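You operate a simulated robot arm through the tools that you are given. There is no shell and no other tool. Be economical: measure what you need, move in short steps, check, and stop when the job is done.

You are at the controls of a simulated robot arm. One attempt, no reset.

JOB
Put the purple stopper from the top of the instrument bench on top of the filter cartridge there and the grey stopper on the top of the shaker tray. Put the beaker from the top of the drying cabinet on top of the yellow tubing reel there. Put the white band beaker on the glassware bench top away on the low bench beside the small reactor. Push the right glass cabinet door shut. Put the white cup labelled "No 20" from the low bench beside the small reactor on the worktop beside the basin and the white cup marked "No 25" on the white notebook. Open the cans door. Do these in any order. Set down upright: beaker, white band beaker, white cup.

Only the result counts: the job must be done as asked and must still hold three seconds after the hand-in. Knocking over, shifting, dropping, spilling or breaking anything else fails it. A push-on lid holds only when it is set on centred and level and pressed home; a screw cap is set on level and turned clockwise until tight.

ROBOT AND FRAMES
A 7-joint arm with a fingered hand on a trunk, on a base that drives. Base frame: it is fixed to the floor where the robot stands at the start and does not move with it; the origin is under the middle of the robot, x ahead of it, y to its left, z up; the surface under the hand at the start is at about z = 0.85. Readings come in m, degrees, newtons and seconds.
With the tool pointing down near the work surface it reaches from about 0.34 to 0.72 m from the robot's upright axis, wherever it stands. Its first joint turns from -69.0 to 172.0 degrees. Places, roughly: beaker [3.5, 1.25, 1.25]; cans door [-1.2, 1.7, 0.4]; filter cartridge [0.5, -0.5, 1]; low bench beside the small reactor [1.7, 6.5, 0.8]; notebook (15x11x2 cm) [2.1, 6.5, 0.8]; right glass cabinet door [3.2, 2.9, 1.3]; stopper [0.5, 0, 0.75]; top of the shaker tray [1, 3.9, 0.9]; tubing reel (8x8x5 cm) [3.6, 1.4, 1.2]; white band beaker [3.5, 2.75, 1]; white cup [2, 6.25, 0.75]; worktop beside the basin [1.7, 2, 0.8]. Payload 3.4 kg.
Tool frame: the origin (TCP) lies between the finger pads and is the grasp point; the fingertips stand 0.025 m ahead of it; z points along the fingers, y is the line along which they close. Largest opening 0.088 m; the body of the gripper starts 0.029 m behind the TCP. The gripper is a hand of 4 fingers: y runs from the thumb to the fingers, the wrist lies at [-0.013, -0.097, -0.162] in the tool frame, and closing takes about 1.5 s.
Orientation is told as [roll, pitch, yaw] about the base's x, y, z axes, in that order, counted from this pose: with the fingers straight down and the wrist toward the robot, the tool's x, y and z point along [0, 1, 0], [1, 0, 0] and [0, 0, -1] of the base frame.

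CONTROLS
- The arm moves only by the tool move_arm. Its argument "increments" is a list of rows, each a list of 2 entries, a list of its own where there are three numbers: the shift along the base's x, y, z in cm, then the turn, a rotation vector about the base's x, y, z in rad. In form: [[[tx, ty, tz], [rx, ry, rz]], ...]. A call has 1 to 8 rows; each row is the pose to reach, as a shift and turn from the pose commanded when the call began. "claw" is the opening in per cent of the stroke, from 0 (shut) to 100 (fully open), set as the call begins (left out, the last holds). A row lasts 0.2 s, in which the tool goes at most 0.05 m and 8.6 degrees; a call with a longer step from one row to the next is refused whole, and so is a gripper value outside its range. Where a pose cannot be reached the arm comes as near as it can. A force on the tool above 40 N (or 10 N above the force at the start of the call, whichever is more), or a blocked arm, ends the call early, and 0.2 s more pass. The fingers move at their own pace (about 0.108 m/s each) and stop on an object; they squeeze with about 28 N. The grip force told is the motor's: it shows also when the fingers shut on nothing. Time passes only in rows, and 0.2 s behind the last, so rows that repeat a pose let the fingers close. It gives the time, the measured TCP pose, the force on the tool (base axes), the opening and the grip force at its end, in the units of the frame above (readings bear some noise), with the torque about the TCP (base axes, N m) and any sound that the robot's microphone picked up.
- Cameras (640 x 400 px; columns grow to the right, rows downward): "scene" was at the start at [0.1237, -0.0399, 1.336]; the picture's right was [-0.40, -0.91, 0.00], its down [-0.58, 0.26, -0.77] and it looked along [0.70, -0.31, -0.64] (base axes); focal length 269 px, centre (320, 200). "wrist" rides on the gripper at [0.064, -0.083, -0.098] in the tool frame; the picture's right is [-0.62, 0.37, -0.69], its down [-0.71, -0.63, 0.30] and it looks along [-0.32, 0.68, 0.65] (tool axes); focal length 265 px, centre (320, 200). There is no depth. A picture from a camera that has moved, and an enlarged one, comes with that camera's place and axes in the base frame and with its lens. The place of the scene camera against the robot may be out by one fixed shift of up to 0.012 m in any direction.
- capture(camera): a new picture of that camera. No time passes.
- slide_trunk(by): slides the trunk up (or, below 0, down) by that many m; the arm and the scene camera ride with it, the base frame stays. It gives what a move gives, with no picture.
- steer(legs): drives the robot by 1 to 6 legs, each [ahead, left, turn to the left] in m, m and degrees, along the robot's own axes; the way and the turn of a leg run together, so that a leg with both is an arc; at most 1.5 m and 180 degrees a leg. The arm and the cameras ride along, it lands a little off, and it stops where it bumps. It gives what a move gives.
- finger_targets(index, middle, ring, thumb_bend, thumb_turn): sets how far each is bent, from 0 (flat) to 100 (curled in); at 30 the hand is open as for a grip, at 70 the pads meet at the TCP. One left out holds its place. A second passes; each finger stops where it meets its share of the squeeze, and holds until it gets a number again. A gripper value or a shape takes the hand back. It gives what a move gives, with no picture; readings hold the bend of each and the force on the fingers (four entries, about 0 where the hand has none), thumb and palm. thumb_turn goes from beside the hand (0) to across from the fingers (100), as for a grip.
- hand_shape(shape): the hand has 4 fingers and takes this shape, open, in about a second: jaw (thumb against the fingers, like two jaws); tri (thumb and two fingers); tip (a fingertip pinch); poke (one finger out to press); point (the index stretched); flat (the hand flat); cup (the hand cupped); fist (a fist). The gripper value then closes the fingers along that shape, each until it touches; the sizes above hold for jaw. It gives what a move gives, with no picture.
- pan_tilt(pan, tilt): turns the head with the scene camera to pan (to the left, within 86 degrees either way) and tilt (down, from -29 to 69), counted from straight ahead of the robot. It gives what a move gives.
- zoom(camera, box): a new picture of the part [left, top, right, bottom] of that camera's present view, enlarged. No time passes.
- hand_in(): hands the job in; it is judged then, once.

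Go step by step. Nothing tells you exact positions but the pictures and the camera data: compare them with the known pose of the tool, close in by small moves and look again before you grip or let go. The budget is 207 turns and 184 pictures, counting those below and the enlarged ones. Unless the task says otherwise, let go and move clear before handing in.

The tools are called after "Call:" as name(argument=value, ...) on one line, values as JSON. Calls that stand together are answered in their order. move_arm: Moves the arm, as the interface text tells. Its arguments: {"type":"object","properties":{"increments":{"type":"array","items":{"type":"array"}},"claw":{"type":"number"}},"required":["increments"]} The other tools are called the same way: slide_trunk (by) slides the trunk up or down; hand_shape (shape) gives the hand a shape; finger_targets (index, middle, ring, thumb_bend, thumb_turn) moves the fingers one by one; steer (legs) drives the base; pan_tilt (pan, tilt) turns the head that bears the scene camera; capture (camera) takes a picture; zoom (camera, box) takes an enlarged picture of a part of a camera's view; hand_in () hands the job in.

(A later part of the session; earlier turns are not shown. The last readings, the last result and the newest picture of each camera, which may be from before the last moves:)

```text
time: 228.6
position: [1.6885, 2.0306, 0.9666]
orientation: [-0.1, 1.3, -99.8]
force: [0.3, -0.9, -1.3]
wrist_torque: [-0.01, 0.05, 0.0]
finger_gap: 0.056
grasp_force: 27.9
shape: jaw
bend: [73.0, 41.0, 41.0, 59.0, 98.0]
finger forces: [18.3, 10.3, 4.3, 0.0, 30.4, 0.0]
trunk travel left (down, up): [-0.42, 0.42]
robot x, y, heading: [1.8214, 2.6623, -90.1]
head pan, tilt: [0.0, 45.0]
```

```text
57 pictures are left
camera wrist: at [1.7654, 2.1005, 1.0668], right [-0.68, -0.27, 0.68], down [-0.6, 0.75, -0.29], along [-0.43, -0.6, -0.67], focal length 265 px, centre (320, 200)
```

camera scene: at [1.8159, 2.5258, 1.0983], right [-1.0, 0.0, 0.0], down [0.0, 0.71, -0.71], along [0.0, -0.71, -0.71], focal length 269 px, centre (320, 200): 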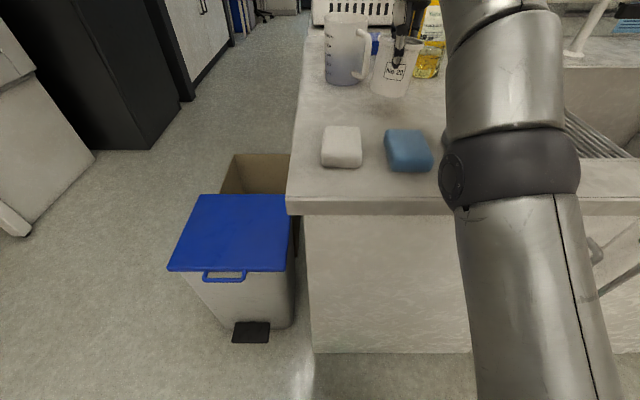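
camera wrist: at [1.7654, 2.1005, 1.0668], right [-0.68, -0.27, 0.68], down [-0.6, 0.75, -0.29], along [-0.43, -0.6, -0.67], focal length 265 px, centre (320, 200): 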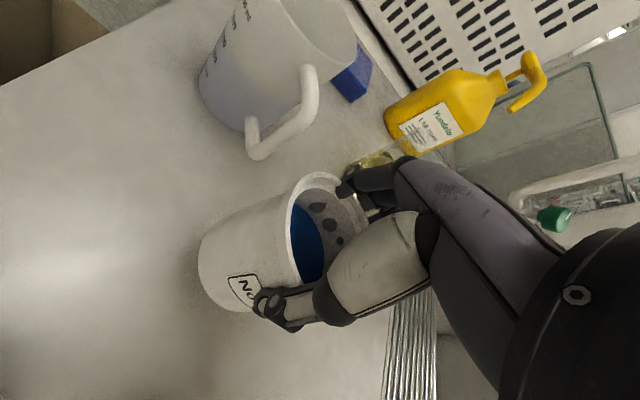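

The jug handle is a bit near the fingers' opening path; I'll move back 2 cm and lower more.

Call:
steer(legs=[[-0.02, 0.01, 0]])

Call:
slide_trunk(by=-0.025)

Call:
zoom(camera="scene", box=[310, 0, 470, 120])

```text
time: 229.4
position: [1.6995, 2.0511, 0.9675]
orientation: [0.0, 1.3, -99.8]
force: [0.3, 0.5, -1.8]
wrist_torque: [0.0, 0.02, -0.01]
finger_gap: 0.0559
grasp_force: 28.1
shape: jaw
bend: [73.0, 41.0, 41.0, 59.0, 98.0]
finger forces: [18.4, 10.4, 4.3, 0.0, 30.4, 0.1]
trunk travel left (down, up): [-0.42, 0.42]
robot x, y, heading: [1.8303, 2.6815, -89.9]
head pan, tilt: [0.0, 45.0]
```

```text
time: 230.1
position: [1.6979, 2.0515, 0.9407]
orientation: [0.0, 1.3, -99.8]
force: [0.3, 0.0, -2.1]
wrist_torque: [0.01, -0.03, -0.02]
finger_gap: 0.0559
grasp_force: 28.4
shape: jaw
bend: [73.0, 41.0, 41.0, 59.0, 98.0]
finger forces: [18.2, 10.4, 4.2, 0.0, 30.5, 0.0]
trunk travel left (down, up): [-0.395, 0.445]
robot x, y, heading: [1.8276, 2.6812, -90.3]
head pan, tilt: [0.0, 45.0]
```

```text
3.33 times, centred on (390, 60) of scene
camera zoom: at [1.826, 2.5459, 1.0732], right [-1.0, 0.0, 0.0], down [0.0, 0.71, -0.71], along [0.0, -0.71, -0.71], focal length 896 px, centre (87, 667)
```

zoom: 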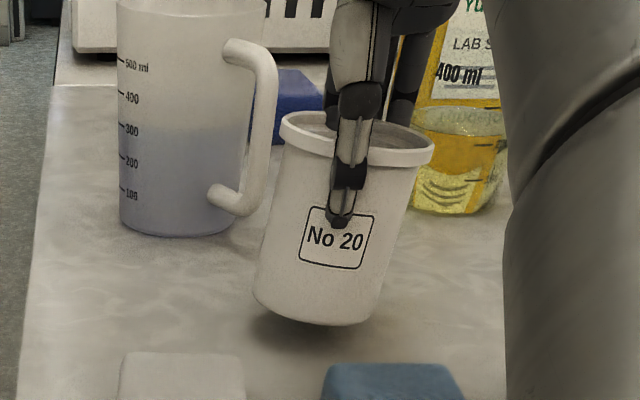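

The cup leans about 3° in the view; I'll correct by a small turn about y before touching down.

Call:
move_arm(increments=[[[0, 0, 0], [0, 0.03, 0]], [[0, 0, 0], [0, 0.05, 0]], [[0, 0, 0], [0, 0.05, 0]]])

Call:
zoom(camera="scene", box=[310, 0, 470, 120])

```text
time: 230.9
position: [1.6987, 2.0519, 0.941]
orientation: [-2.9, 0.8, -99.9]
force: [0.6, 0.5, -2.8]
wrist_torque: [-0.02, -0.04, -0.01]
finger_gap: 0.0562
grasp_force: 27.8
shape: jaw
bend: [73.0, 41.0, 41.0, 59.0, 98.0]
finger forces: [18.4, 10.4, 4.3, 0.0, 30.3, 0.1]
trunk travel left (down, up): [-0.395, 0.445]
robot x, y, heading: [1.8324, 2.682, -90.2]
head pan, tilt: [0.0, 45.0]
```

```text
3.33 times, centred on (390, 60) of scene
camera zoom: at [1.826, 2.5457, 1.0732], right [-1.0, 0.0, 0.0], down [0.0, 0.71, -0.71], along [0.0, -0.71, -0.71], focal length 896 px, centre (87, 667)
```

zoom: 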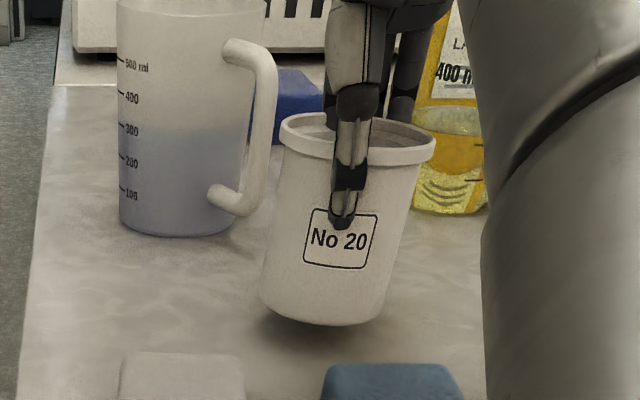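

Upright now. Lowering by the trunk to contact.

Call:
slide_trunk(by=-0.008)

```text
time: 231.4
position: [1.6988, 2.0522, 0.9338]
orientation: [-2.8, 0.9, -99.9]
force: [-0.2, 0.5, -1.3]
wrist_torque: [-0.01, -0.01, -0.01]
finger_gap: 0.056
grasp_force: 28.1
shape: jaw
bend: [73.0, 41.0, 41.0, 59.0, 98.0]
finger forces: [18.4, 10.5, 4.3, 0.0, 30.3, 0.1]
trunk travel left (down, up): [-0.387, 0.453]
robot x, y, heading: [1.8295, 2.6823, -90.1]
head pan, tilt: [0.0, 45.0]
```

Call:
slide_trunk(by=-0.006)

Call:
zoom(camera="scene", box=[310, 0, 470, 120])

```text
time: 232.0
position: [1.6982, 2.0517, 0.9301]
orientation: [-2.7, 0.6, -99.9]
force: [1.1, -1.2, 4.7]
wrist_torque: [-0.18, 0.09, 0.01]
finger_gap: 0.056
grasp_force: 27.6
shape: jaw
bend: [73.0, 41.0, 41.0, 59.0, 98.0]
finger forces: [18.6, 10.8, 4.4, 0.1, 30.7, 0.0]
trunk travel left (down, up): [-0.381, 0.459]
robot x, y, heading: [1.8301, 2.6826, -90.1]
head pan, tilt: [0.0, 45.0]
```

```text
3.33 times, centred on (390, 60) of scene
camera zoom: at [1.8263, 2.5464, 1.0594], right [-1.0, 0.0, 0.0], down [0.0, 0.71, -0.71], along [0.0, -0.71, -0.71], focal length 896 px, centre (87, 667)
```

zoom: 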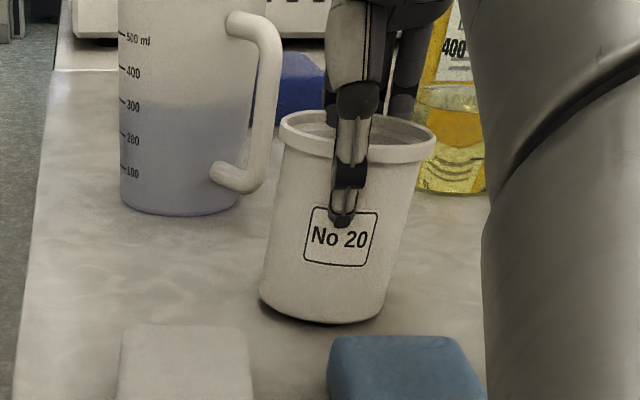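

Contact. I'll press 2 mm more and open the fingers moderately with the thumb wide.

Call:
slide_trunk(by=-0.002)

Call:
finger_targets(index=24, middle=24, ring=24, thumb_bend=15)

Call:
zoom(camera="scene", box=[310, 0, 470, 120])

Call:
capture(camera="wrist")

```text
time: 232.5
position: [1.6985, 2.0524, 0.9274]
orientation: [-2.8, 0.4, -99.8]
force: [0.4, -2.3, 11.7]
wrist_torque: [-0.43, 0.19, 0.09]
finger_gap: 0.0561
grasp_force: 28.3
shape: jaw
bend: [73.0, 41.0, 41.0, 60.0, 98.0]
finger forces: [19.5, 11.3, 4.4, 0.0, 31.3, 0.0]
trunk travel left (down, up): [-0.379, 0.461]
robot x, y, heading: [1.8302, 2.6825, -90.1]
head pan, tilt: [0.0, 45.0]
```

```text
time: 233.5
position: [1.6977, 2.0514, 0.9254]
orientation: [-2.8, 0.8, -99.9]
force: [-0.2, 1.0, 1.3]
wrist_torque: [0.01, 0.01, 0.0]
finger_gap: 0.1015
grasp_force: 0.0
shape: fingers
bend: [24.0, 24.0, 24.0, 15.0, 100.0]
finger forces: [0.0, 0.0, 0.0, 0.1, 0.1, 0.1]
trunk travel left (down, up): [-0.379, 0.461]
robot x, y, heading: [1.8297, 2.6822, -89.8]
head pan, tilt: [0.0, 45.0]
```

```text
3.33 times, centred on (390, 60) of scene
camera zoom: at [1.826, 2.546, 1.0573], right [-1.0, 0.0, 0.0], down [0.0, 0.71, -0.71], along [0.0, -0.71, -0.71], focal length 896 px, centre (87, 667)
```

zoom: 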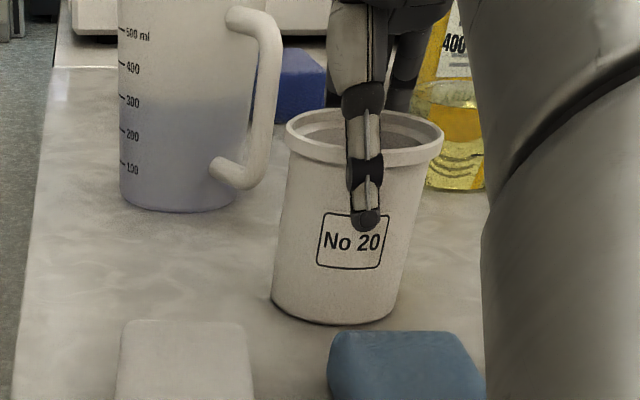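

```text
52 pictures are left
camera wrist: at [1.7801, 2.1208, 1.0215], right [-0.64, -0.27, 0.72], down [-0.61, 0.75, -0.26], along [-0.47, -0.6, -0.65], focal length 265 px, centre (320, 200)
```

wrist: 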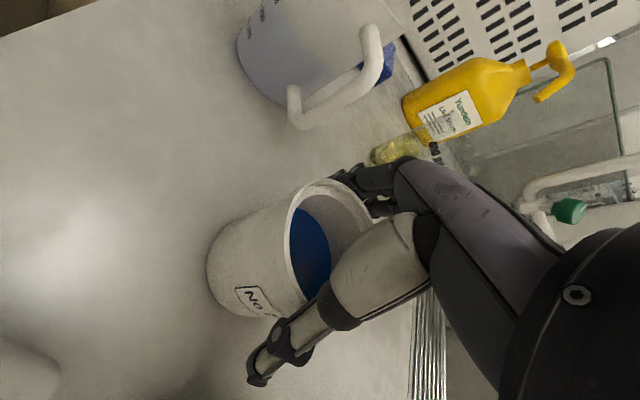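

The cup stands. I'll raise by the trunk and check.

Call:
slide_trunk(by=0.17)

Call:
capture(camera="scene")

```text
time: 235.4
position: [1.6996, 2.0501, 1.0952]
orientation: [-2.7, 0.9, -100.0]
force: [0.4, -0.1, -0.6]
wrist_torque: [0.03, 0.01, 0.02]
finger_gap: 0.1015
grasp_force: 0.0
shape: fingers
bend: [24.0, 24.0, 24.0, 15.0, 100.0]
finger forces: [0.0, 0.0, 0.1, 0.0, 0.0, 0.1]
trunk travel left (down, up): [-0.549, 0.291]
robot x, y, heading: [1.829, 2.682, -90.3]
head pan, tilt: [0.0, 45.0]
```

```text
51 pictures are left
camera scene: at [1.826, 2.5459, 1.2272], right [-1.0, 0.0, 0.0], down [0.0, 0.71, -0.71], along [0.0, -0.71, -0.71], focal length 269 px, centre (320, 200)
```

scene: 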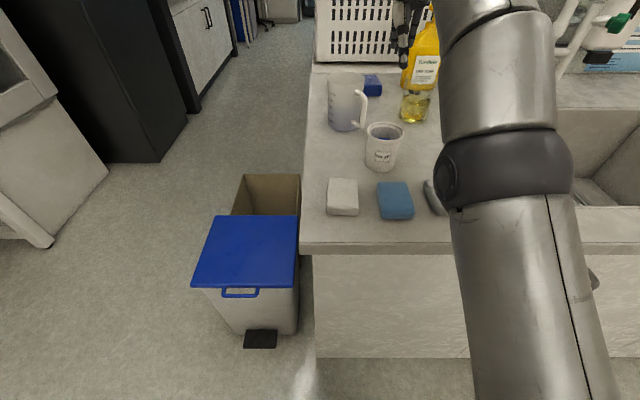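

No 20 is placed. Now to the drying cabinet: I'll back off, turn left, go around the bin and raise the trunk for the higher work.

Call:
steer(legs=[[-0.32, 0, 0], [0, 0, 90], [0.72, 0, 0], [0, -1.3, 0]])

Call:
slide_trunk(by=0.27)

Call:
pan_tilt(pan=0, tilt=20)

Call:
capture(camera="scene")

```text
time: 251.1
position: [3.1557, 1.5449, 1.0971]
orientation: [-2.8, 0.8, -10.2]
force: [-0.4, -0.5, 0.0]
wrist_torque: [0.02, 0.0, -0.01]
finger_gap: 0.1015
grasp_force: 0.0
shape: fingers
bend: [24.0, 24.0, 24.0, 15.0, 100.0]
finger forces: [0.1, 0.0, 0.0, 0.0, 0.0, 0.0]
trunk travel left (down, up): [-0.549, 0.291]
robot x, y, heading: [2.5241, 1.6853, -0.0]
head pan, tilt: [0.0, 45.0]
```

```text
time: 253.8
position: [3.1558, 1.5459, 1.3664]
orientation: [-2.9, 0.8, -10.2]
force: [0.1, -0.3, 0.1]
wrist_torque: [0.03, -0.01, 0.0]
finger_gap: 0.1016
grasp_force: 0.1
shape: fingers
bend: [24.0, 24.0, 24.0, 15.0, 100.0]
finger forces: [0.1, 0.0, 0.0, 0.0, 0.1, 0.0]
trunk travel left (down, up): [-0.819, 0.021]
robot x, y, heading: [2.53, 1.6816, -0.3]
head pan, tilt: [0.0, 45.0]
```

```text
time: 254.7
position: [3.1543, 1.5443, 1.3666]
orientation: [-2.8, 0.7, -10.3]
force: [0.4, 0.3, 0.3]
wrist_torque: [0.01, 0.0, 0.01]
finger_gap: 0.1014
grasp_force: 0.0
shape: fingers
bend: [24.0, 24.0, 24.0, 15.0, 100.0]
finger forces: [0.0, 0.0, 0.1, 0.0, 0.0, 0.0]
trunk travel left (down, up): [-0.819, 0.021]
robot x, y, heading: [2.5243, 1.6839, -0.1]
head pan, tilt: [0.0, 20.0]
```

```text
50 pictures are left
camera scene: at [2.6649, 1.6746, 1.5359], right [-0.01, -1.0, 0.0], down [-0.34, 0.0, -0.94], along [0.94, -0.01, -0.34], focal length 269 px, centre (320, 200)
```

scene: 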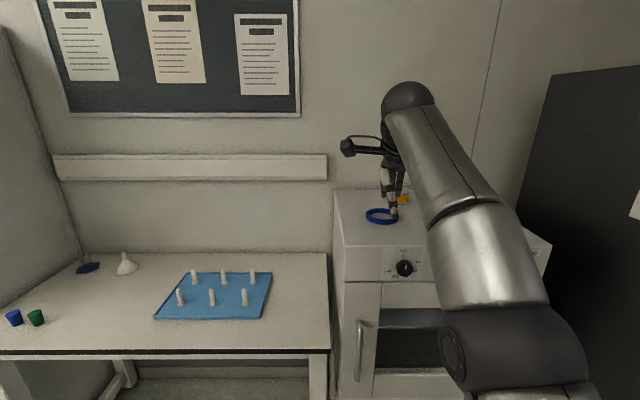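

Call:
steer(legs=[[0, -0.33, 0]])

Call:
move_arm(increments=[[[-2, -4, 0], [0.02, 0, -0.05]], [[-4, -8, 0], [0.03, 0, -0.1]], [[-6, -12, 0], [0.048, 0, -0.15]], [[-8, -16, 0], [0.048, 0, -0.2]], [[-11, -19, 0], [0.048, 0, -0.25]], [[-14, -22, 0], [0.048, 0, -0.3]], [[-17, -24, 0], [0.048, 0, -0.35]]], claw=100)

Call:
capture(camera="scene")

```text
time: 256.9
position: [3.1558, 1.2197, 1.3659]
orientation: [-2.8, 0.8, -9.9]
force: [-0.2, -0.4, 0.3]
wrist_torque: [-0.01, -0.03, -0.05]
finger_gap: 0.1016
grasp_force: 0.1
shape: fingers
bend: [24.0, 24.0, 24.0, 15.0, 100.0]
finger forces: [0.1, 0.0, 0.0, 0.0, 0.0, 0.0]
trunk travel left (down, up): [-0.819, 0.021]
robot x, y, heading: [2.5255, 1.3562, -0.1]
head pan, tilt: [0.0, 20.0]
```

```text
time: 258.5
position: [2.9835, 0.9814, 1.3686]
orientation: [-0.3, 1.6, -29.9]
force: [0.6, 1.2, 0.4]
wrist_torque: [-0.02, 0.01, 0.08]
finger_gap: 0.0883
grasp_force: 0.1
shape: jaw
bend: [30.0, 30.0, 30.0, 30.0, 98.0]
finger forces: [0.0, 0.0, 1.8, 0.1, 0.0, 0.0]
trunk travel left (down, up): [-0.819, 0.021]
robot x, y, heading: [2.5246, 1.3547, 0.1]
head pan, tilt: [0.0, 20.0]
```

```text
49 pictures are left
camera scene: at [2.6632, 1.3492, 1.536], right [0.0, -1.0, 0.0], down [-0.34, 0.0, -0.94], along [0.94, 0.0, -0.34], focal length 269 px, centre (320, 200)
```

scene: 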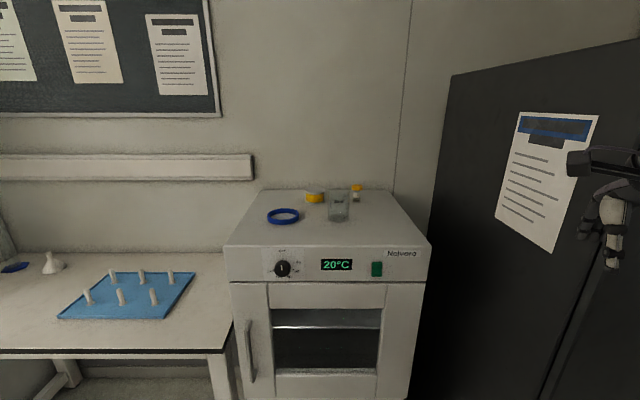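

A finger seems to brush the dark cabinet; I'll move the hand back left and zoom on the cabinet top.

Call:
move_arm(increments=[[[0, 3, 0], [0, 0, 0]], [[0, 6, 0], [0, 0, 0]], [[0, 10, 0], [0, 0, 0.05]]])

Call:
zoom(camera="scene", box=[220, 160, 440, 300])

```text
time: 259.3
position: [2.9871, 1.0839, 1.3662]
orientation: [-0.4, 1.6, -27.2]
force: [-0.4, -1.2, -0.2]
wrist_torque: [-0.04, 0.02, 0.0]
finger_gap: 0.088
grasp_force: 0.0
shape: jaw
bend: [30.0, 30.0, 30.0, 30.0, 98.0]
finger forces: [0.0, 0.1, 0.1, 0.0, 0.0, 0.1]
trunk travel left (down, up): [-0.819, 0.021]
robot x, y, heading: [2.5232, 1.3532, -0.1]
head pan, tilt: [0.0, 20.0]
```

```text
2.86 times, centred on (330, 230) of scene
camera zoom: at [2.6636, 1.3501, 1.5362], right [0.0, -1.0, 0.0], down [-0.34, 0.0, -0.94], along [0.94, 0.0, -0.34], focal length 768 px, centre (291, 114)
```

zoom: 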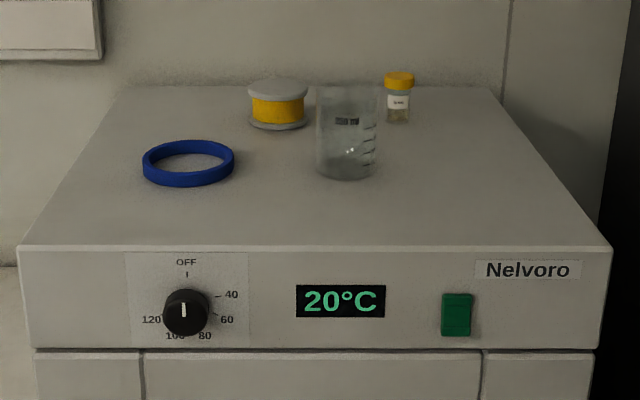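

The beaker is at ~[3.46, 1.29] (≈9.4 cm tall, 7 cm wide) and the reel at ~[3.606, 1.367], top ≈ 1.23. I'll bring the hand toward centre and drive in.

Call:
move_arm(increments=[[[0, 4, 0], [0, 0, 0.06]], [[0, 8, 0], [0, -0.01, 0.12]], [[0, 12, 0], [0.01, -0.02, 0.18]], [[0, 14, 0], [0.015, -0.025, 0.25]], [[0, 14, 0], [0.015, -0.025, 0.32]]])

Call:
steer(legs=[[0.25, 0.07, 0]])

Call:
capture(camera="wrist")

```text
time: 260.5
position: [3.0264, 1.2044, 1.3806]
orientation: [1.5, 0.5, -8.7]
force: [0.1, 0.8, 0.5]
wrist_torque: [-0.01, 0.02, 0.03]
finger_gap: 0.0879
grasp_force: 0.0
shape: jaw
bend: [30.0, 30.0, 30.0, 30.0, 98.0]
finger forces: [0.0, 0.0, 0.1, 0.0, 0.1, 0.1]
out of reach, approached as far as the arm can: row 1, 2, 3, 4, 5
trunk travel left (down, up): [-0.819, 0.021]
robot x, y, heading: [2.5231, 1.3514, -0.0]
head pan, tilt: [0.0, 20.0]
```

```text
time: 262.3
position: [3.2798, 1.277, 1.3793]
orientation: [1.4, 0.8, -8.5]
force: [-1.2, -0.1, 0.6]
wrist_torque: [0.0, -0.03, -0.03]
finger_gap: 0.0883
grasp_force: 0.0
shape: jaw
bend: [30.0, 30.0, 30.0, 30.0, 98.0]
finger forces: [0.0, 0.0, 0.0, 0.1, 0.0, 0.0]
trunk travel left (down, up): [-0.819, 0.021]
robot x, y, heading: [2.7733, 1.4206, 0.6]
head pan, tilt: [0.0, 20.0]
```

```text
47 pictures are left
camera wrist: at [3.2071, 1.3499, 1.4798], right [0.28, -0.69, 0.67], down [-0.73, -0.61, -0.31], along [0.62, -0.4, -0.67], focal length 265 px, centre (320, 200)
```

wrist: 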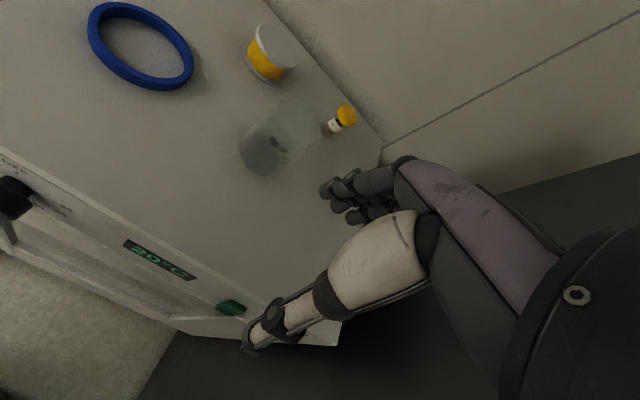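

I'll open the fingers wide, drive 10 cm nearer and reach out over the beaker.

Call:
steer(legs=[[0.1, 0, 0]])

Call:
finger_targets(index=15, middle=15, ring=15, thumb_bend=15)

Call:
move_arm(increments=[[[4, 0, 0], [0, 0, 0]], [[8, 0, 0], [-0.01, 0, 0]], [[11, 0, 0], [-0.02, -0.01, 0]], [[13, 0, 0], [-0.026, -0.012, 0]], [[13, 0, 0], [-0.026, -0.012, 0]]])

Call:
capture(camera="wrist")

```text
time: 263.5
position: [3.3787, 1.2759, 1.3796]
orientation: [1.4, 0.8, -8.5]
force: [-1.1, -0.5, -0.2]
wrist_torque: [-0.02, 0.0, -0.01]
finger_gap: 0.0879
grasp_force: 0.1
shape: jaw
bend: [30.0, 30.0, 30.0, 30.0, 98.0]
finger forces: [0.0, 0.0, 0.0, 0.0, 0.0, 0.1]
trunk travel left (down, up): [-0.819, 0.021]
robot x, y, heading: [2.8739, 1.4269, 0.3]
head pan, tilt: [0.0, 20.0]
```

```text
time: 264.5
position: [3.379, 1.276, 1.3797]
orientation: [1.5, 0.8, -8.5]
force: [-0.2, 0.3, -0.4]
wrist_torque: [0.0, 0.01, 0.0]
finger_gap: 0.1121
grasp_force: 0.1
shape: fingers
bend: [15.0, 15.0, 15.0, 15.0, 98.0]
finger forces: [0.0, 0.0, 0.0, 0.0, 0.0, 0.0]
trunk travel left (down, up): [-0.819, 0.021]
robot x, y, heading: [2.8779, 1.4228, 0.3]
head pan, tilt: [0.0, 20.0]
```

```text
time: 265.7
position: [3.5039, 1.2754, 1.3761]
orientation: [0.1, -0.1, -8.6]
force: [-1.0, -0.2, -0.7]
wrist_torque: [0.02, 0.03, 0.0]
finger_gap: 0.1127
grasp_force: 0.0
shape: fingers
bend: [15.0, 15.0, 15.0, 15.0, 98.0]
finger forces: [0.1, 0.0, 0.0, 0.0, 0.1, 0.0]
out of reach, approached as far as the arm can: row 4, 5
trunk travel left (down, up): [-0.819, 0.021]
robot x, y, heading: [2.8736, 1.4244, 0.2]
head pan, tilt: [0.0, 20.0]
```

```text
46 pictures are left
camera wrist: at [3.4304, 1.3519, 1.474], right [0.27, -0.67, 0.69], down [-0.73, -0.61, -0.31], along [0.63, -0.42, -0.65], focal length 265 px, centre (320, 200)
```

wrist: 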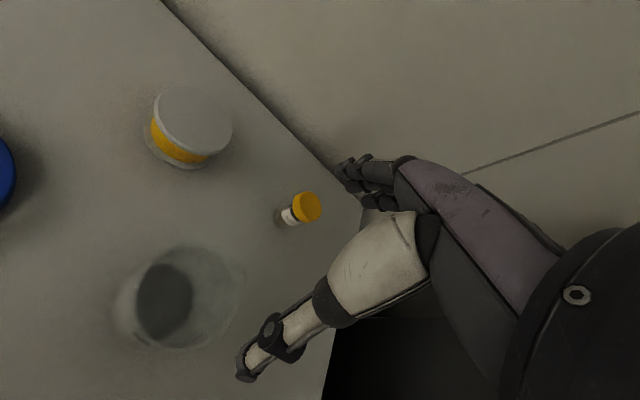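

The beaker is at [3.478, 1.286] and the reel top centre at [3.625, 1.374]. I'll align and descend around the beaker.

Call:
move_arm(increments=[[[-2.6, 1.1, 0], [0, 0, 0]], [[-2.6, 1.1, -2], [0, 0, 0]], [[-2.6, 1.1, -5], [0, 0, 0]], [[-2.6, 1.1, -7], [0, 0, 0]], [[-2.6, 1.1, -7], [0, 0, 0]]])

Call:
capture(camera="wrist")

```text
time: 266.9
position: [3.4769, 1.2862, 1.3063]
orientation: [0.1, -0.1, -8.5]
force: [-0.6, 1.1, 0.6]
wrist_torque: [0.0, 0.01, -0.01]
finger_gap: 0.1125
grasp_force: 0.2
shape: fingers
bend: [15.0, 15.0, 15.0, 15.0, 98.0]
finger forces: [0.1, 0.0, 0.0, 0.0, 0.1, 0.0]
trunk travel left (down, up): [-0.819, 0.021]
robot x, y, heading: [2.8749, 1.424, 0.3]
head pan, tilt: [0.0, 20.0]
```

```text
45 pictures are left
camera wrist: at [3.4048, 1.3627, 1.4042], right [0.27, -0.67, 0.69], down [-0.73, -0.61, -0.31], along [0.63, -0.42, -0.65], focal length 265 px, centre (320, 200)
```

wrist: 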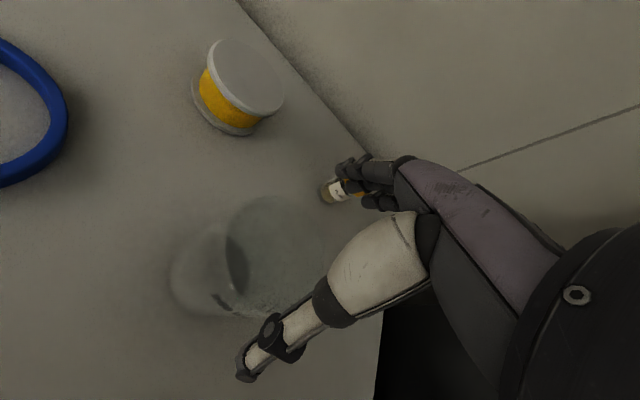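

Call:
move_arm(increments=[[[-0.2, 0.5, -1.2], [0, 0, 0]], [[-0.2, 0.5, -2.6], [0, 0, 0]], [[-0.2, 0.5, -4], [0, 0, 0]], [[-0.2, 0.5, -4], [0, 0, 0]]])

Call:
capture(camera="wrist")

```text
time: 267.9
position: [3.4744, 1.2923, 1.2652]
orientation: [0.1, 0.0, -8.5]
force: [-0.7, -0.1, 0.6]
wrist_torque: [0.02, 0.0, -0.01]
finger_gap: 0.1122
grasp_force: 0.0
shape: fingers
bend: [15.0, 15.0, 15.0, 15.0, 98.0]
finger forces: [0.1, 0.1, 0.0, 0.1, 0.0, 0.0]
trunk travel left (down, up): [-0.819, 0.021]
robot x, y, heading: [2.8715, 1.4269, 0.2]
head pan, tilt: [0.0, 20.0]
```

```text
44 pictures are left
camera wrist: at [3.4018, 1.368, 1.3634], right [0.27, -0.67, 0.69], down [-0.73, -0.61, -0.31], along [0.63, -0.42, -0.65], focal length 265 px, centre (320, 200)
```

wrist: 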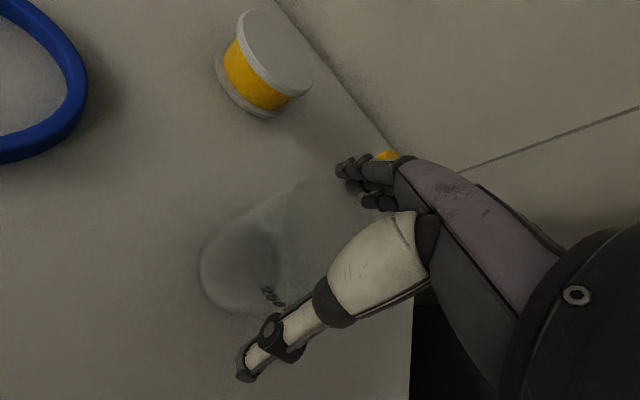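

Aligned like the earlier cup grasp. I'll close.

Call:
move_arm(increments=[[[0, 0, 0], [0, 0, 0]], [[0, 0, 0], [0, 0, 0]], [[0, 0, 0], [0, 0, 0]], [[0, 0, 0], [0, 0, 0]], [[0, 0, 0], [0, 0, 0]], [[0, 0, 0], [0, 0, 0]], [[0, 0, 0], [0, 0, 0]], [[0, 0, 0], [0, 0, 0]]], claw=0)

Call:
capture(camera="wrist")

```text
time: 269.7
position: [3.4749, 1.2925, 1.265]
orientation: [0.2, 0.0, -8.5]
force: [0.6, 0.4, -0.2]
wrist_torque: [-0.01, 0.0, 0.02]
finger_gap: 0.0609
grasp_force: 28.2
shape: jaw
bend: [27.0, 38.0, 40.0, 57.0, 99.0]
finger forces: [17.4, 8.7, 2.9, 0.0, 29.5, 0.1]
trunk travel left (down, up): [-0.819, 0.021]
robot x, y, heading: [2.8758, 1.425, 0.2]
head pan, tilt: [0.0, 20.0]
```

```text
43 pictures are left
camera wrist: at [3.402, 1.3678, 1.3635], right [0.27, -0.67, 0.69], down [-0.73, -0.61, -0.31], along [0.63, -0.42, -0.65], focal length 265 px, centre (320, 200)
```

wrist: 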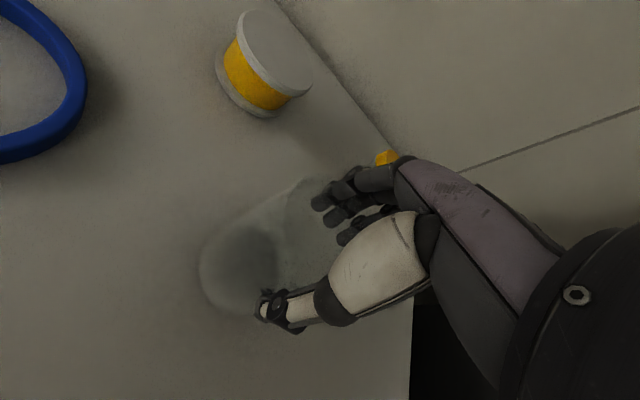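

Call:
move_arm(increments=[[[0, 0, 1], [0, 0, 0]], [[0, 0, 2], [0, 0, 0]], [[0, 0, 3.5], [0, 0, 0]], [[0, 0, 5], [0, 0, 0]], [[0, 0, 6.5], [0, 0, 0]], [[0, 0, 8], [0, 0, 0]], [[0, 0, 8], [0, 0, 0]]], claw=0)

Call:
capture(camera="scene")

Call:
capture(camera="wrist")

```text
time: 271.3
position: [3.4761, 1.2909, 1.3464]
orientation: [0.1, -0.1, -8.5]
force: [0.0, 0.3, -2.3]
wrist_torque: [0.0, -0.01, 0.06]
finger_gap: 0.0608
grasp_force: 28.4
shape: jaw
bend: [27.0, 38.0, 40.0, 57.0, 99.0]
finger forces: [17.3, 8.5, 3.0, 0.1, 29.5, 0.0]
trunk travel left (down, up): [-0.819, 0.021]
robot x, y, heading: [2.8737, 1.4239, 0.1]
head pan, tilt: [0.0, 20.0]
```

```text
42 pictures are left
camera scene: at [3.0141, 1.4176, 1.5359], right [0.0, -1.0, 0.0], down [-0.34, 0.0, -0.94], along [0.94, 0.0, -0.34], focal length 269 px, centre (320, 200)
```

scene: 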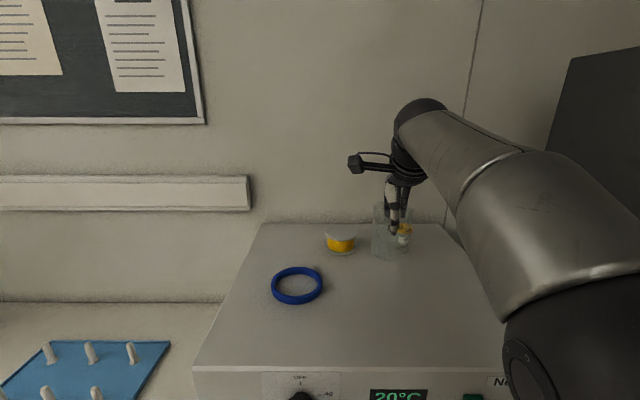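

```text
41 pictures are left
camera wrist: at [3.4031, 1.3671, 1.4445], right [0.27, -0.67, 0.69], down [-0.73, -0.61, -0.31], along [0.63, -0.42, -0.65], focal length 265 px, centre (320, 200)
```

wrist: 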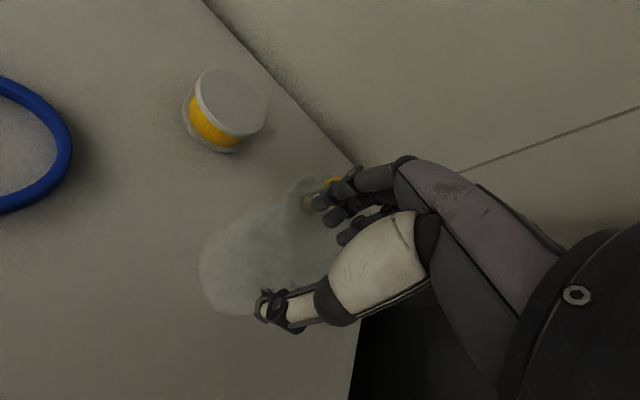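

Beaker lifted cleanly. I'll carry it toward the reel mostly with the base.

Call:
steer(legs=[[0.1, 0.082, 0]])

Call:
capture(camera="wrist")

```text
time: 272.6
position: [3.5771, 1.3736, 1.347]
orientation: [0.1, -0.1, -8.7]
force: [0.9, 0.0, -0.7]
wrist_torque: [-0.03, 0.02, 0.0]
finger_gap: 0.0607
grasp_force: 27.6
shape: jaw
bend: [27.0, 38.0, 40.0, 57.0, 99.0]
finger forces: [17.3, 8.7, 3.0, 0.0, 29.5, 0.0]
trunk travel left (down, up): [-0.819, 0.021]
robot x, y, heading: [2.9743, 1.5084, 0.3]
head pan, tilt: [0.0, 20.0]
```

```text
40 pictures are left
camera wrist: at [3.5033, 1.449, 1.4447], right [0.27, -0.67, 0.69], down [-0.73, -0.61, -0.31], along [0.63, -0.42, -0.65], focal length 265 px, centre (320, 200)
```

wrist: 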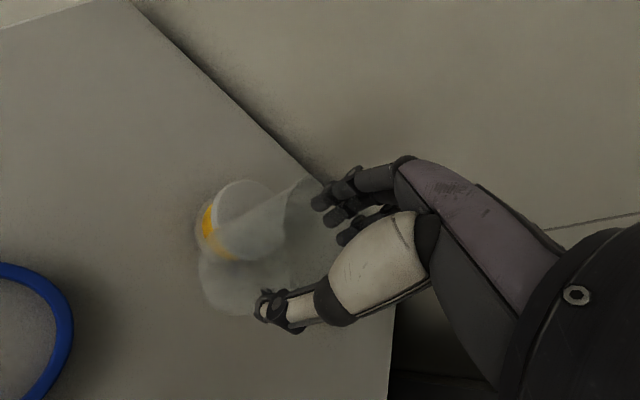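

Call:
move_arm(increments=[[[2, 0.2, 0], [0, 0, 0]], [[4, 0.3, 0], [0, 0, 0]], [[5.7, 0.4, 0], [0, 0, 0]], [[5.7, 0.4, 0], [0, 0, 0]]])

Call:
capture(camera="wrist")

Call:
zoom(camera="scene", box=[280, 150, 480, 300])

```text
time: 273.6
position: [3.6274, 1.3771, 1.3435]
orientation: [0.1, -0.1, -8.6]
force: [0.5, 0.8, -1.5]
wrist_torque: [0.01, -0.01, -0.01]
finger_gap: 0.0608
grasp_force: 27.7
shape: jaw
bend: [27.0, 38.0, 40.0, 57.0, 99.0]
finger forces: [17.1, 8.6, 3.1, 0.0, 29.2, 0.0]
out of reach, approached as far as the arm can: row 3, 4
trunk travel left (down, up): [-0.819, 0.021]
robot x, y, heading: [2.9737, 1.5078, 0.2]
head pan, tilt: [0.0, 20.0]
```

```text
39 pictures are left
camera wrist: at [3.5538, 1.4527, 1.4411], right [0.27, -0.67, 0.69], down [-0.73, -0.61, -0.31], along [0.63, -0.42, -0.65], focal length 265 px, centre (320, 200)
```

wrist: 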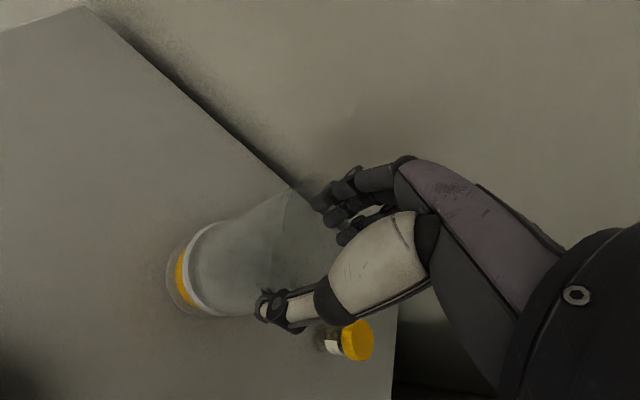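

```text
2.67 times, centred on (380, 225) of scene
camera zoom: at [3.1138, 1.5006, 1.5361], right [0.0, -1.0, 0.0], down [-0.34, 0.0, -0.94], along [0.94, 0.0, -0.34], focal length 716 px, centre (160, 133)
```

zoom: 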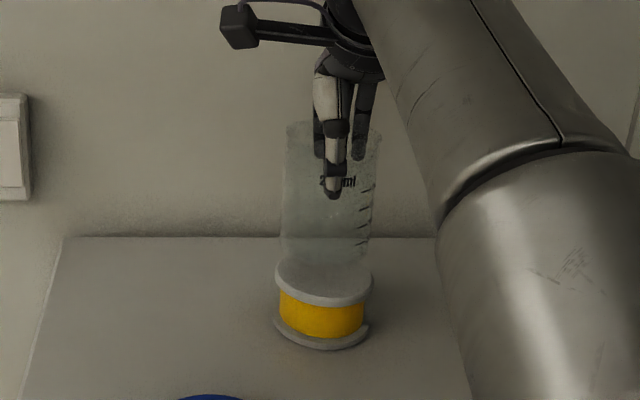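

Nearly aligned; lowering will also improve reach. I'll descend 2 cm.

Call:
move_arm(increments=[[[0, 0, -0.7], [0, 0, 0]], [[0, 0, -1.4], [0, 0, 0]], [[0, 0, -2.1], [0, 0, 0]], [[0, 0, -2.1], [0, 0, 0]]])

Call:
capture(camera="wrist")

Call:
zoom(camera="scene", box=[300, 180, 420, 280])

```text
time: 274.6
position: [3.6287, 1.3762, 1.3208]
orientation: [0.0, -0.1, -8.6]
force: [-0.2, 0.3, -0.6]
wrist_torque: [0.05, -0.01, 0.04]
finger_gap: 0.0606
grasp_force: 28.0
shape: jaw
bend: [27.0, 38.0, 40.0, 57.0, 99.0]
finger forces: [17.2, 8.6, 2.9, 0.0, 29.2, 0.1]
trunk travel left (down, up): [-0.819, 0.021]
robot x, y, heading: [2.9802, 1.5056, 0.2]
head pan, tilt: [0.0, 20.0]
```

```text
37 pictures are left
camera wrist: at [3.5542, 1.4528, 1.4191], right [0.27, -0.67, 0.69], down [-0.73, -0.61, -0.31], along [0.63, -0.42, -0.65], focal length 265 px, centre (320, 200)
```

wrist: 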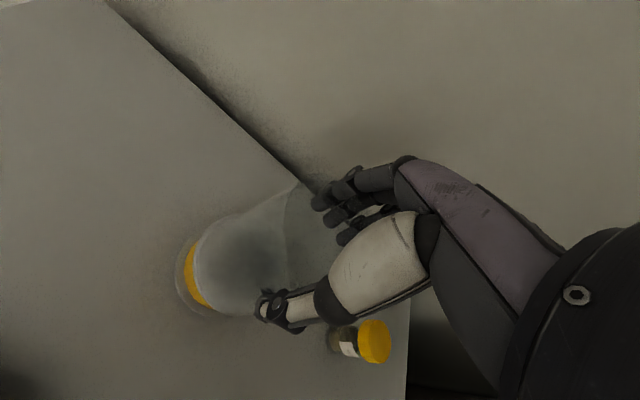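

```text
4.00 times, centred on (360, 230) of scene
camera zoom: at [3.1149, 1.5004, 1.536], right [0.0, -1.0, 0.0], down [-0.34, 0.0, -0.94], along [0.94, 0.0, -0.34], focal length 1074 px, centre (160, 80)
```

zoom: 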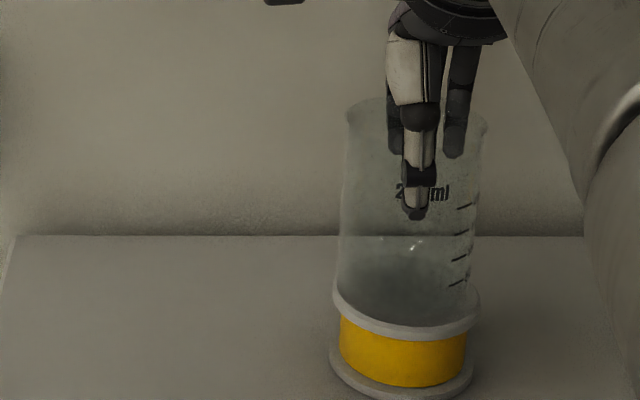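

Aligned over the reel. Easing down to contact.

Call:
move_arm(increments=[[[0.2, 0, -0.3], [0, 0, 0]], [[0.2, 0, -0.5], [0, 0, 0]], [[0.2, 0, -0.7], [0, 0, 0]]])

```text
time: 275.4
position: [3.6292, 1.3754, 1.3135]
orientation: [0.1, -0.1, -8.6]
force: [-0.4, -1.1, -1.3]
wrist_torque: [-0.01, -0.05, 0.01]
finger_gap: 0.0604
grasp_force: 28.0
shape: jaw
bend: [27.0, 38.0, 40.0, 57.0, 99.0]
finger forces: [17.1, 8.6, 2.9, 0.1, 29.2, 0.1]
trunk travel left (down, up): [-0.819, 0.021]
robot x, y, heading: [2.978, 1.5065, 0.1]
head pan, tilt: [0.0, 20.0]
```

Call:
slide_trunk(by=-0.005)

Call:
zoom(camera="scene", box=[300, 180, 420, 280])

```text
time: 275.9
position: [3.6278, 1.3763, 1.3129]
orientation: [0.2, -0.6, -8.6]
force: [3.8, -0.1, 15.4]
wrist_torque: [-0.06, -0.12, 0.04]
finger_gap: 0.0604
grasp_force: 28.0
shape: jaw
bend: [27.0, 38.0, 40.0, 57.0, 99.0]
finger forces: [18.3, 9.9, 3.5, 0.0, 29.2, 0.1]
trunk travel left (down, up): [-0.814, 0.026]
robot x, y, heading: [2.9763, 1.5054, 0.1]
head pan, tilt: [0.0, 20.0]
```

```text
4.00 times, centred on (360, 230) of scene
camera zoom: at [3.1129, 1.5009, 1.5314], right [0.0, -1.0, 0.0], down [-0.34, 0.0, -0.94], along [0.94, 0.0, -0.34], focal length 1074 px, centre (160, 80)
```

zoom: 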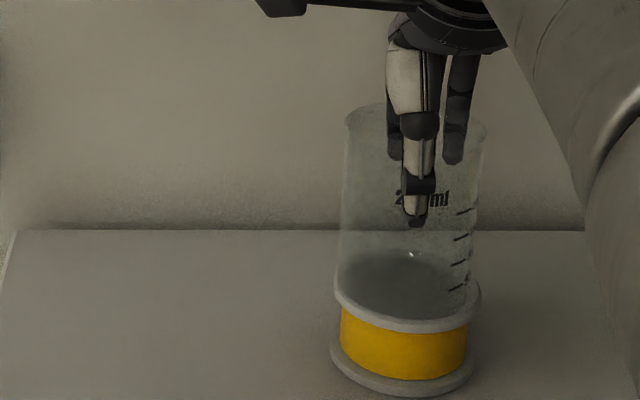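

Contact (15 N). I'll relieve a little and open wide.

Call:
slide_trunk(by=0.003)

Call:
finger_targets(index=18, middle=18, ring=18, thumb_bend=15)

Call:
zoom(camera="scene", box=[300, 180, 420, 280])

Call:
capture(camera="wrist")

```text
time: 276.4
position: [3.6282, 1.3762, 1.313]
orientation: [0.1, -0.2, -8.5]
force: [1.4, 0.2, 10.9]
wrist_torque: [-0.07, -0.29, 0.04]
finger_gap: 0.0601
grasp_force: 28.2
shape: jaw
bend: [27.0, 38.0, 40.0, 57.0, 99.0]
finger forces: [18.0, 9.9, 3.5, 0.0, 29.9, 0.1]
trunk travel left (down, up): [-0.817, 0.023]
robot x, y, heading: [2.9758, 1.5087, 0.3]
head pan, tilt: [0.0, 20.0]
```

```text
time: 277.4
position: [3.6286, 1.3757, 1.3118]
orientation: [0.2, -0.2, -8.6]
force: [-0.7, 0.7, 0.0]
wrist_torque: [0.0, -0.03, 0.01]
finger_gap: 0.1082
grasp_force: 0.0
shape: fingers
bend: [18.0, 18.0, 18.0, 15.0, 100.0]
finger forces: [0.1, 0.0, 0.0, 0.1, 0.0, 0.1]
trunk travel left (down, up): [-0.817, 0.023]
robot x, y, heading: [2.9757, 1.5052, 0.1]
head pan, tilt: [0.0, 20.0]
```

```text
4.00 times, centred on (360, 230) of scene
camera zoom: at [3.1149, 1.5004, 1.5339], right [0.0, -1.0, 0.0], down [-0.34, 0.0, -0.94], along [0.94, 0.0, -0.34], focal length 1074 px, centre (160, 80)
```

zoom: 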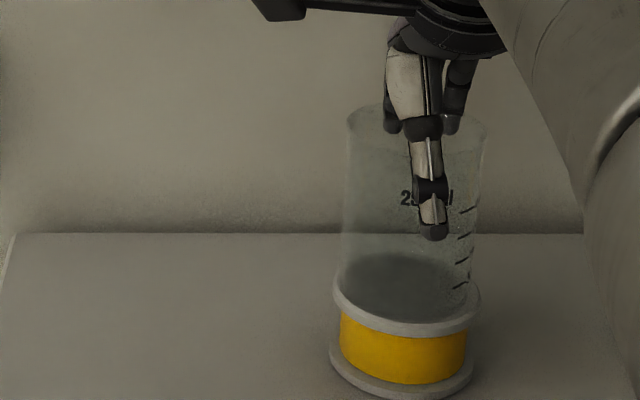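

```text
33 pictures are left
camera wrist: at [3.5563, 1.4521, 1.4094], right [0.27, -0.67, 0.69], down [-0.73, -0.61, -0.31], along [0.63, -0.42, -0.65], focal length 265 px, centre (320, 200)
```

wrist: 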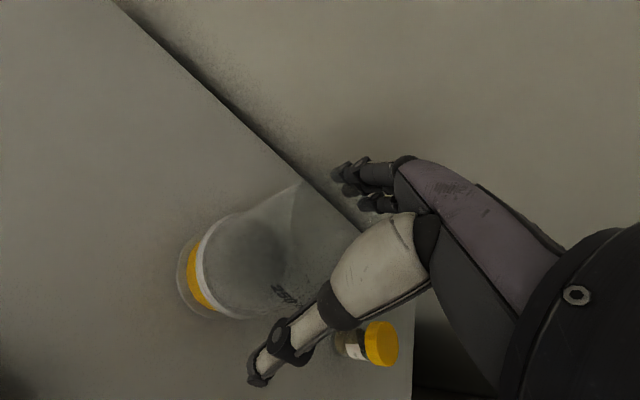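

Released and stable. I'll raise with the trunk, then the arm, watching for inward drift.

Call:
slide_trunk(by=0.022)

Call:
move_arm(increments=[[[0, 0, 1], [0, 0, 0]], [[0, 0, 2], [0, 0, 0]], [[0, 0, 3], [0, 0, 0]]])

Call:
capture(camera="wrist")

```text
time: 278.1
position: [3.6295, 1.3772, 1.3344]
orientation: [0.1, -0.1, -8.7]
force: [0.1, 1.1, -0.1]
wrist_torque: [0.0, -0.01, -0.04]
finger_gap: 0.1085
grasp_force: 0.1
shape: fingers
bend: [18.0, 18.0, 18.0, 15.0, 100.0]
finger forces: [0.0, 0.1, 0.0, 0.1, 0.1, 0.0]
trunk travel left (down, up): [-0.839, 0.001]
robot x, y, heading: [2.9771, 1.5071, 0.1]
head pan, tilt: [0.0, 20.0]
```

```text
time: 278.9
position: [3.6272, 1.3753, 1.3631]
orientation: [0.1, -0.2, -8.6]
force: [-0.2, -1.6, -0.2]
wrist_torque: [0.01, 0.04, -0.04]
finger_gap: 0.1084
grasp_force: 0.0
shape: fingers
bend: [18.0, 18.0, 18.0, 15.0, 100.0]
finger forces: [0.1, 0.0, 0.0, 0.0, 0.0, 0.0]
trunk travel left (down, up): [-0.839, 0.001]
robot x, y, heading: [2.9777, 1.5048, 0.2]
head pan, tilt: [0.0, 20.0]
```

```text
32 pictures are left
camera wrist: at [3.555, 1.4511, 1.4608], right [0.27, -0.67, 0.69], down [-0.73, -0.61, -0.31], along [0.63, -0.42, -0.65], focal length 265 px, centre (320, 200)
```

wrist: 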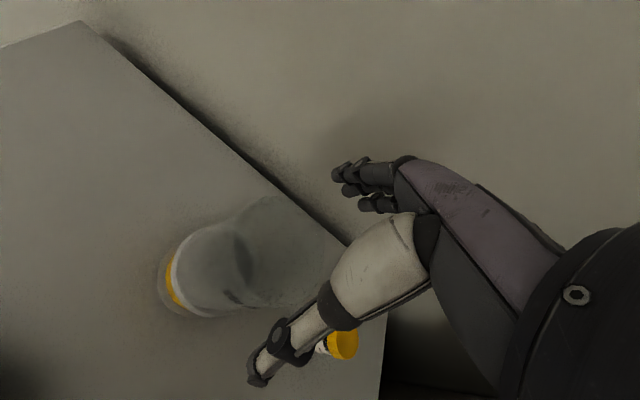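

Call:
move_arm(increments=[[[0, 0, 1], [0, 0, 0]], [[-1, 0, 2], [0, 0, 0]], [[-2, 0, 3], [0, 0, 0]], [[-3, 0, 3.5], [0, 0, 0]]])

Call:
zoom(camera="scene", box=[280, 130, 440, 280])

```text
time: 279.9
position: [3.6004, 1.3758, 1.4]
orientation: [0.0, 0.0, -8.6]
force: [-0.4, -0.6, 0.3]
wrist_torque: [0.02, -0.01, 0.0]
finger_gap: 0.108
grasp_force: 0.1
shape: fingers
bend: [18.0, 18.0, 18.0, 15.0, 100.0]
finger forces: [0.0, 0.0, 0.0, 0.0, 0.0, 0.0]
out of reach, approached as far as the arm can: row 1, 2
trunk travel left (down, up): [-0.839, 0.001]
robot x, y, heading: [2.9713, 1.5044, 0.5]
head pan, tilt: [0.0, 20.0]
```

```text
2.67 times, centred on (360, 205) of scene
camera zoom: at [3.115, 1.5003, 1.5559], right [0.0, -1.0, 0.0], down [-0.34, 0.0, -0.94], along [0.94, 0.0, -0.34], focal length 716 px, centre (213, 187)
```

zoom: 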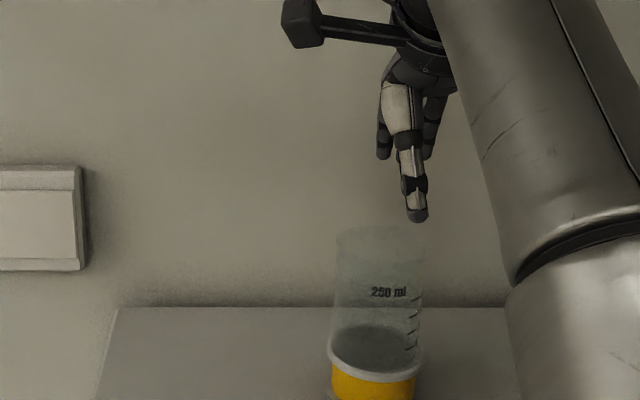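

The beaker stands on the reel, hand clear. Last is the cans door: I'll drive back through the aisle to the left bench.

Call:
steer(legs=[[-0.45, 0, 0], [0, 1.42, 0], [0, 0, 90], [0, 0, 90], [1.5, 0, 0], [1.4, 0, 0]])

Call:
slide_trunk(by=-0.3)

Call:
pan_tilt(pan=40, tilt=35)

Call:
capture(camera="scene")

```text
time: 310.6
position: [-0.9729, 2.9244, 1.399]
orientation: [0.1, 0.0, 174.3]
force: [-0.5, 0.3, -0.7]
wrist_torque: [0.0, 0.0, 0.0]
finger_gap: 0.1084
grasp_force: 0.1
shape: fingers
bend: [18.0, 18.0, 18.0, 15.0, 100.0]
finger forces: [0.1, 0.1, 0.0, 0.0, 0.1, 0.1]
trunk travel left (down, up): [-0.839, 0.001]
robot x, y, heading: [-0.3454, 2.824, -176.8]
head pan, tilt: [0.0, 20.0]
```

```text
time: 313.6
position: [-0.9719, 2.9233, 1.0997]
orientation: [0.1, 0.1, 174.2]
force: [0.9, -0.5, 0.3]
wrist_torque: [-0.04, -0.04, -0.04]
finger_gap: 0.1084
grasp_force: 0.0
shape: fingers
bend: [18.0, 18.0, 18.0, 15.0, 100.0]
finger forces: [0.1, 0.0, 0.1, 0.0, 0.0, 0.1]
trunk travel left (down, up): [-0.539, 0.301]
robot x, y, heading: [-0.3429, 2.8241, -177.0]
head pan, tilt: [0.0, 20.0]
```

```text
time: 314.7
position: [-0.9726, 2.925, 1.0994]
orientation: [0.1, 0.0, 174.2]
force: [0.6, -0.3, 0.3]
wrist_torque: [0.02, 0.02, 0.01]
finger_gap: 0.1086
grasp_force: 0.1
shape: fingers
bend: [18.0, 18.0, 18.0, 15.0, 100.0]
finger forces: [0.0, 0.0, 0.0, 0.0, 0.0, 0.0]
trunk travel left (down, up): [-0.539, 0.301]
robot x, y, heading: [-0.3417, 2.8235, -177.1]
head pan, tilt: [40.0, 35.0]
```

```text
30 pictures are left
camera scene: at [-0.4609, 2.7571, 1.2321], right [-0.68, 0.73, 0.0], down [0.42, 0.39, -0.82], along [-0.6, -0.56, -0.57], focal length 269 px, centre (320, 200)
```

scene: 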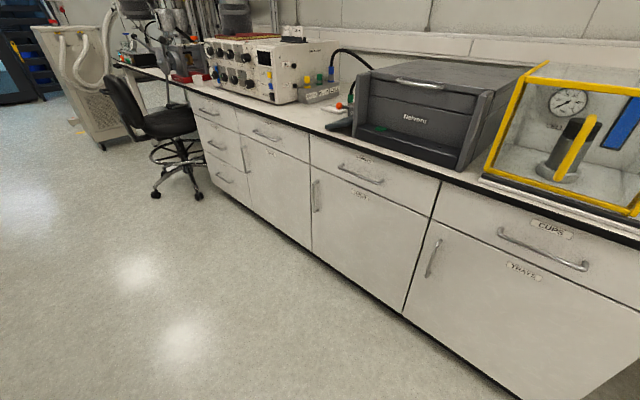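

Call:
zoom(camera="scene", box=[220, 110, 460, 260])

```text
2.67 times, centred on (340, 185) of scene
camera zoom: at [-0.4609, 2.7571, 1.2321], right [-0.68, 0.73, 0.0], down [0.42, 0.39, -0.82], along [-0.6, -0.56, -0.57], focal length 716 px, centre (267, 240)
```

zoom: 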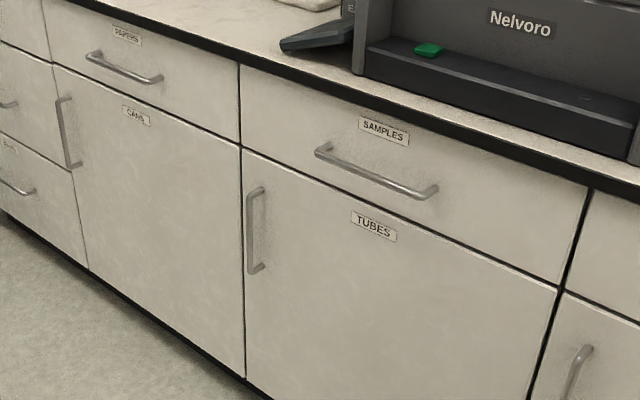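

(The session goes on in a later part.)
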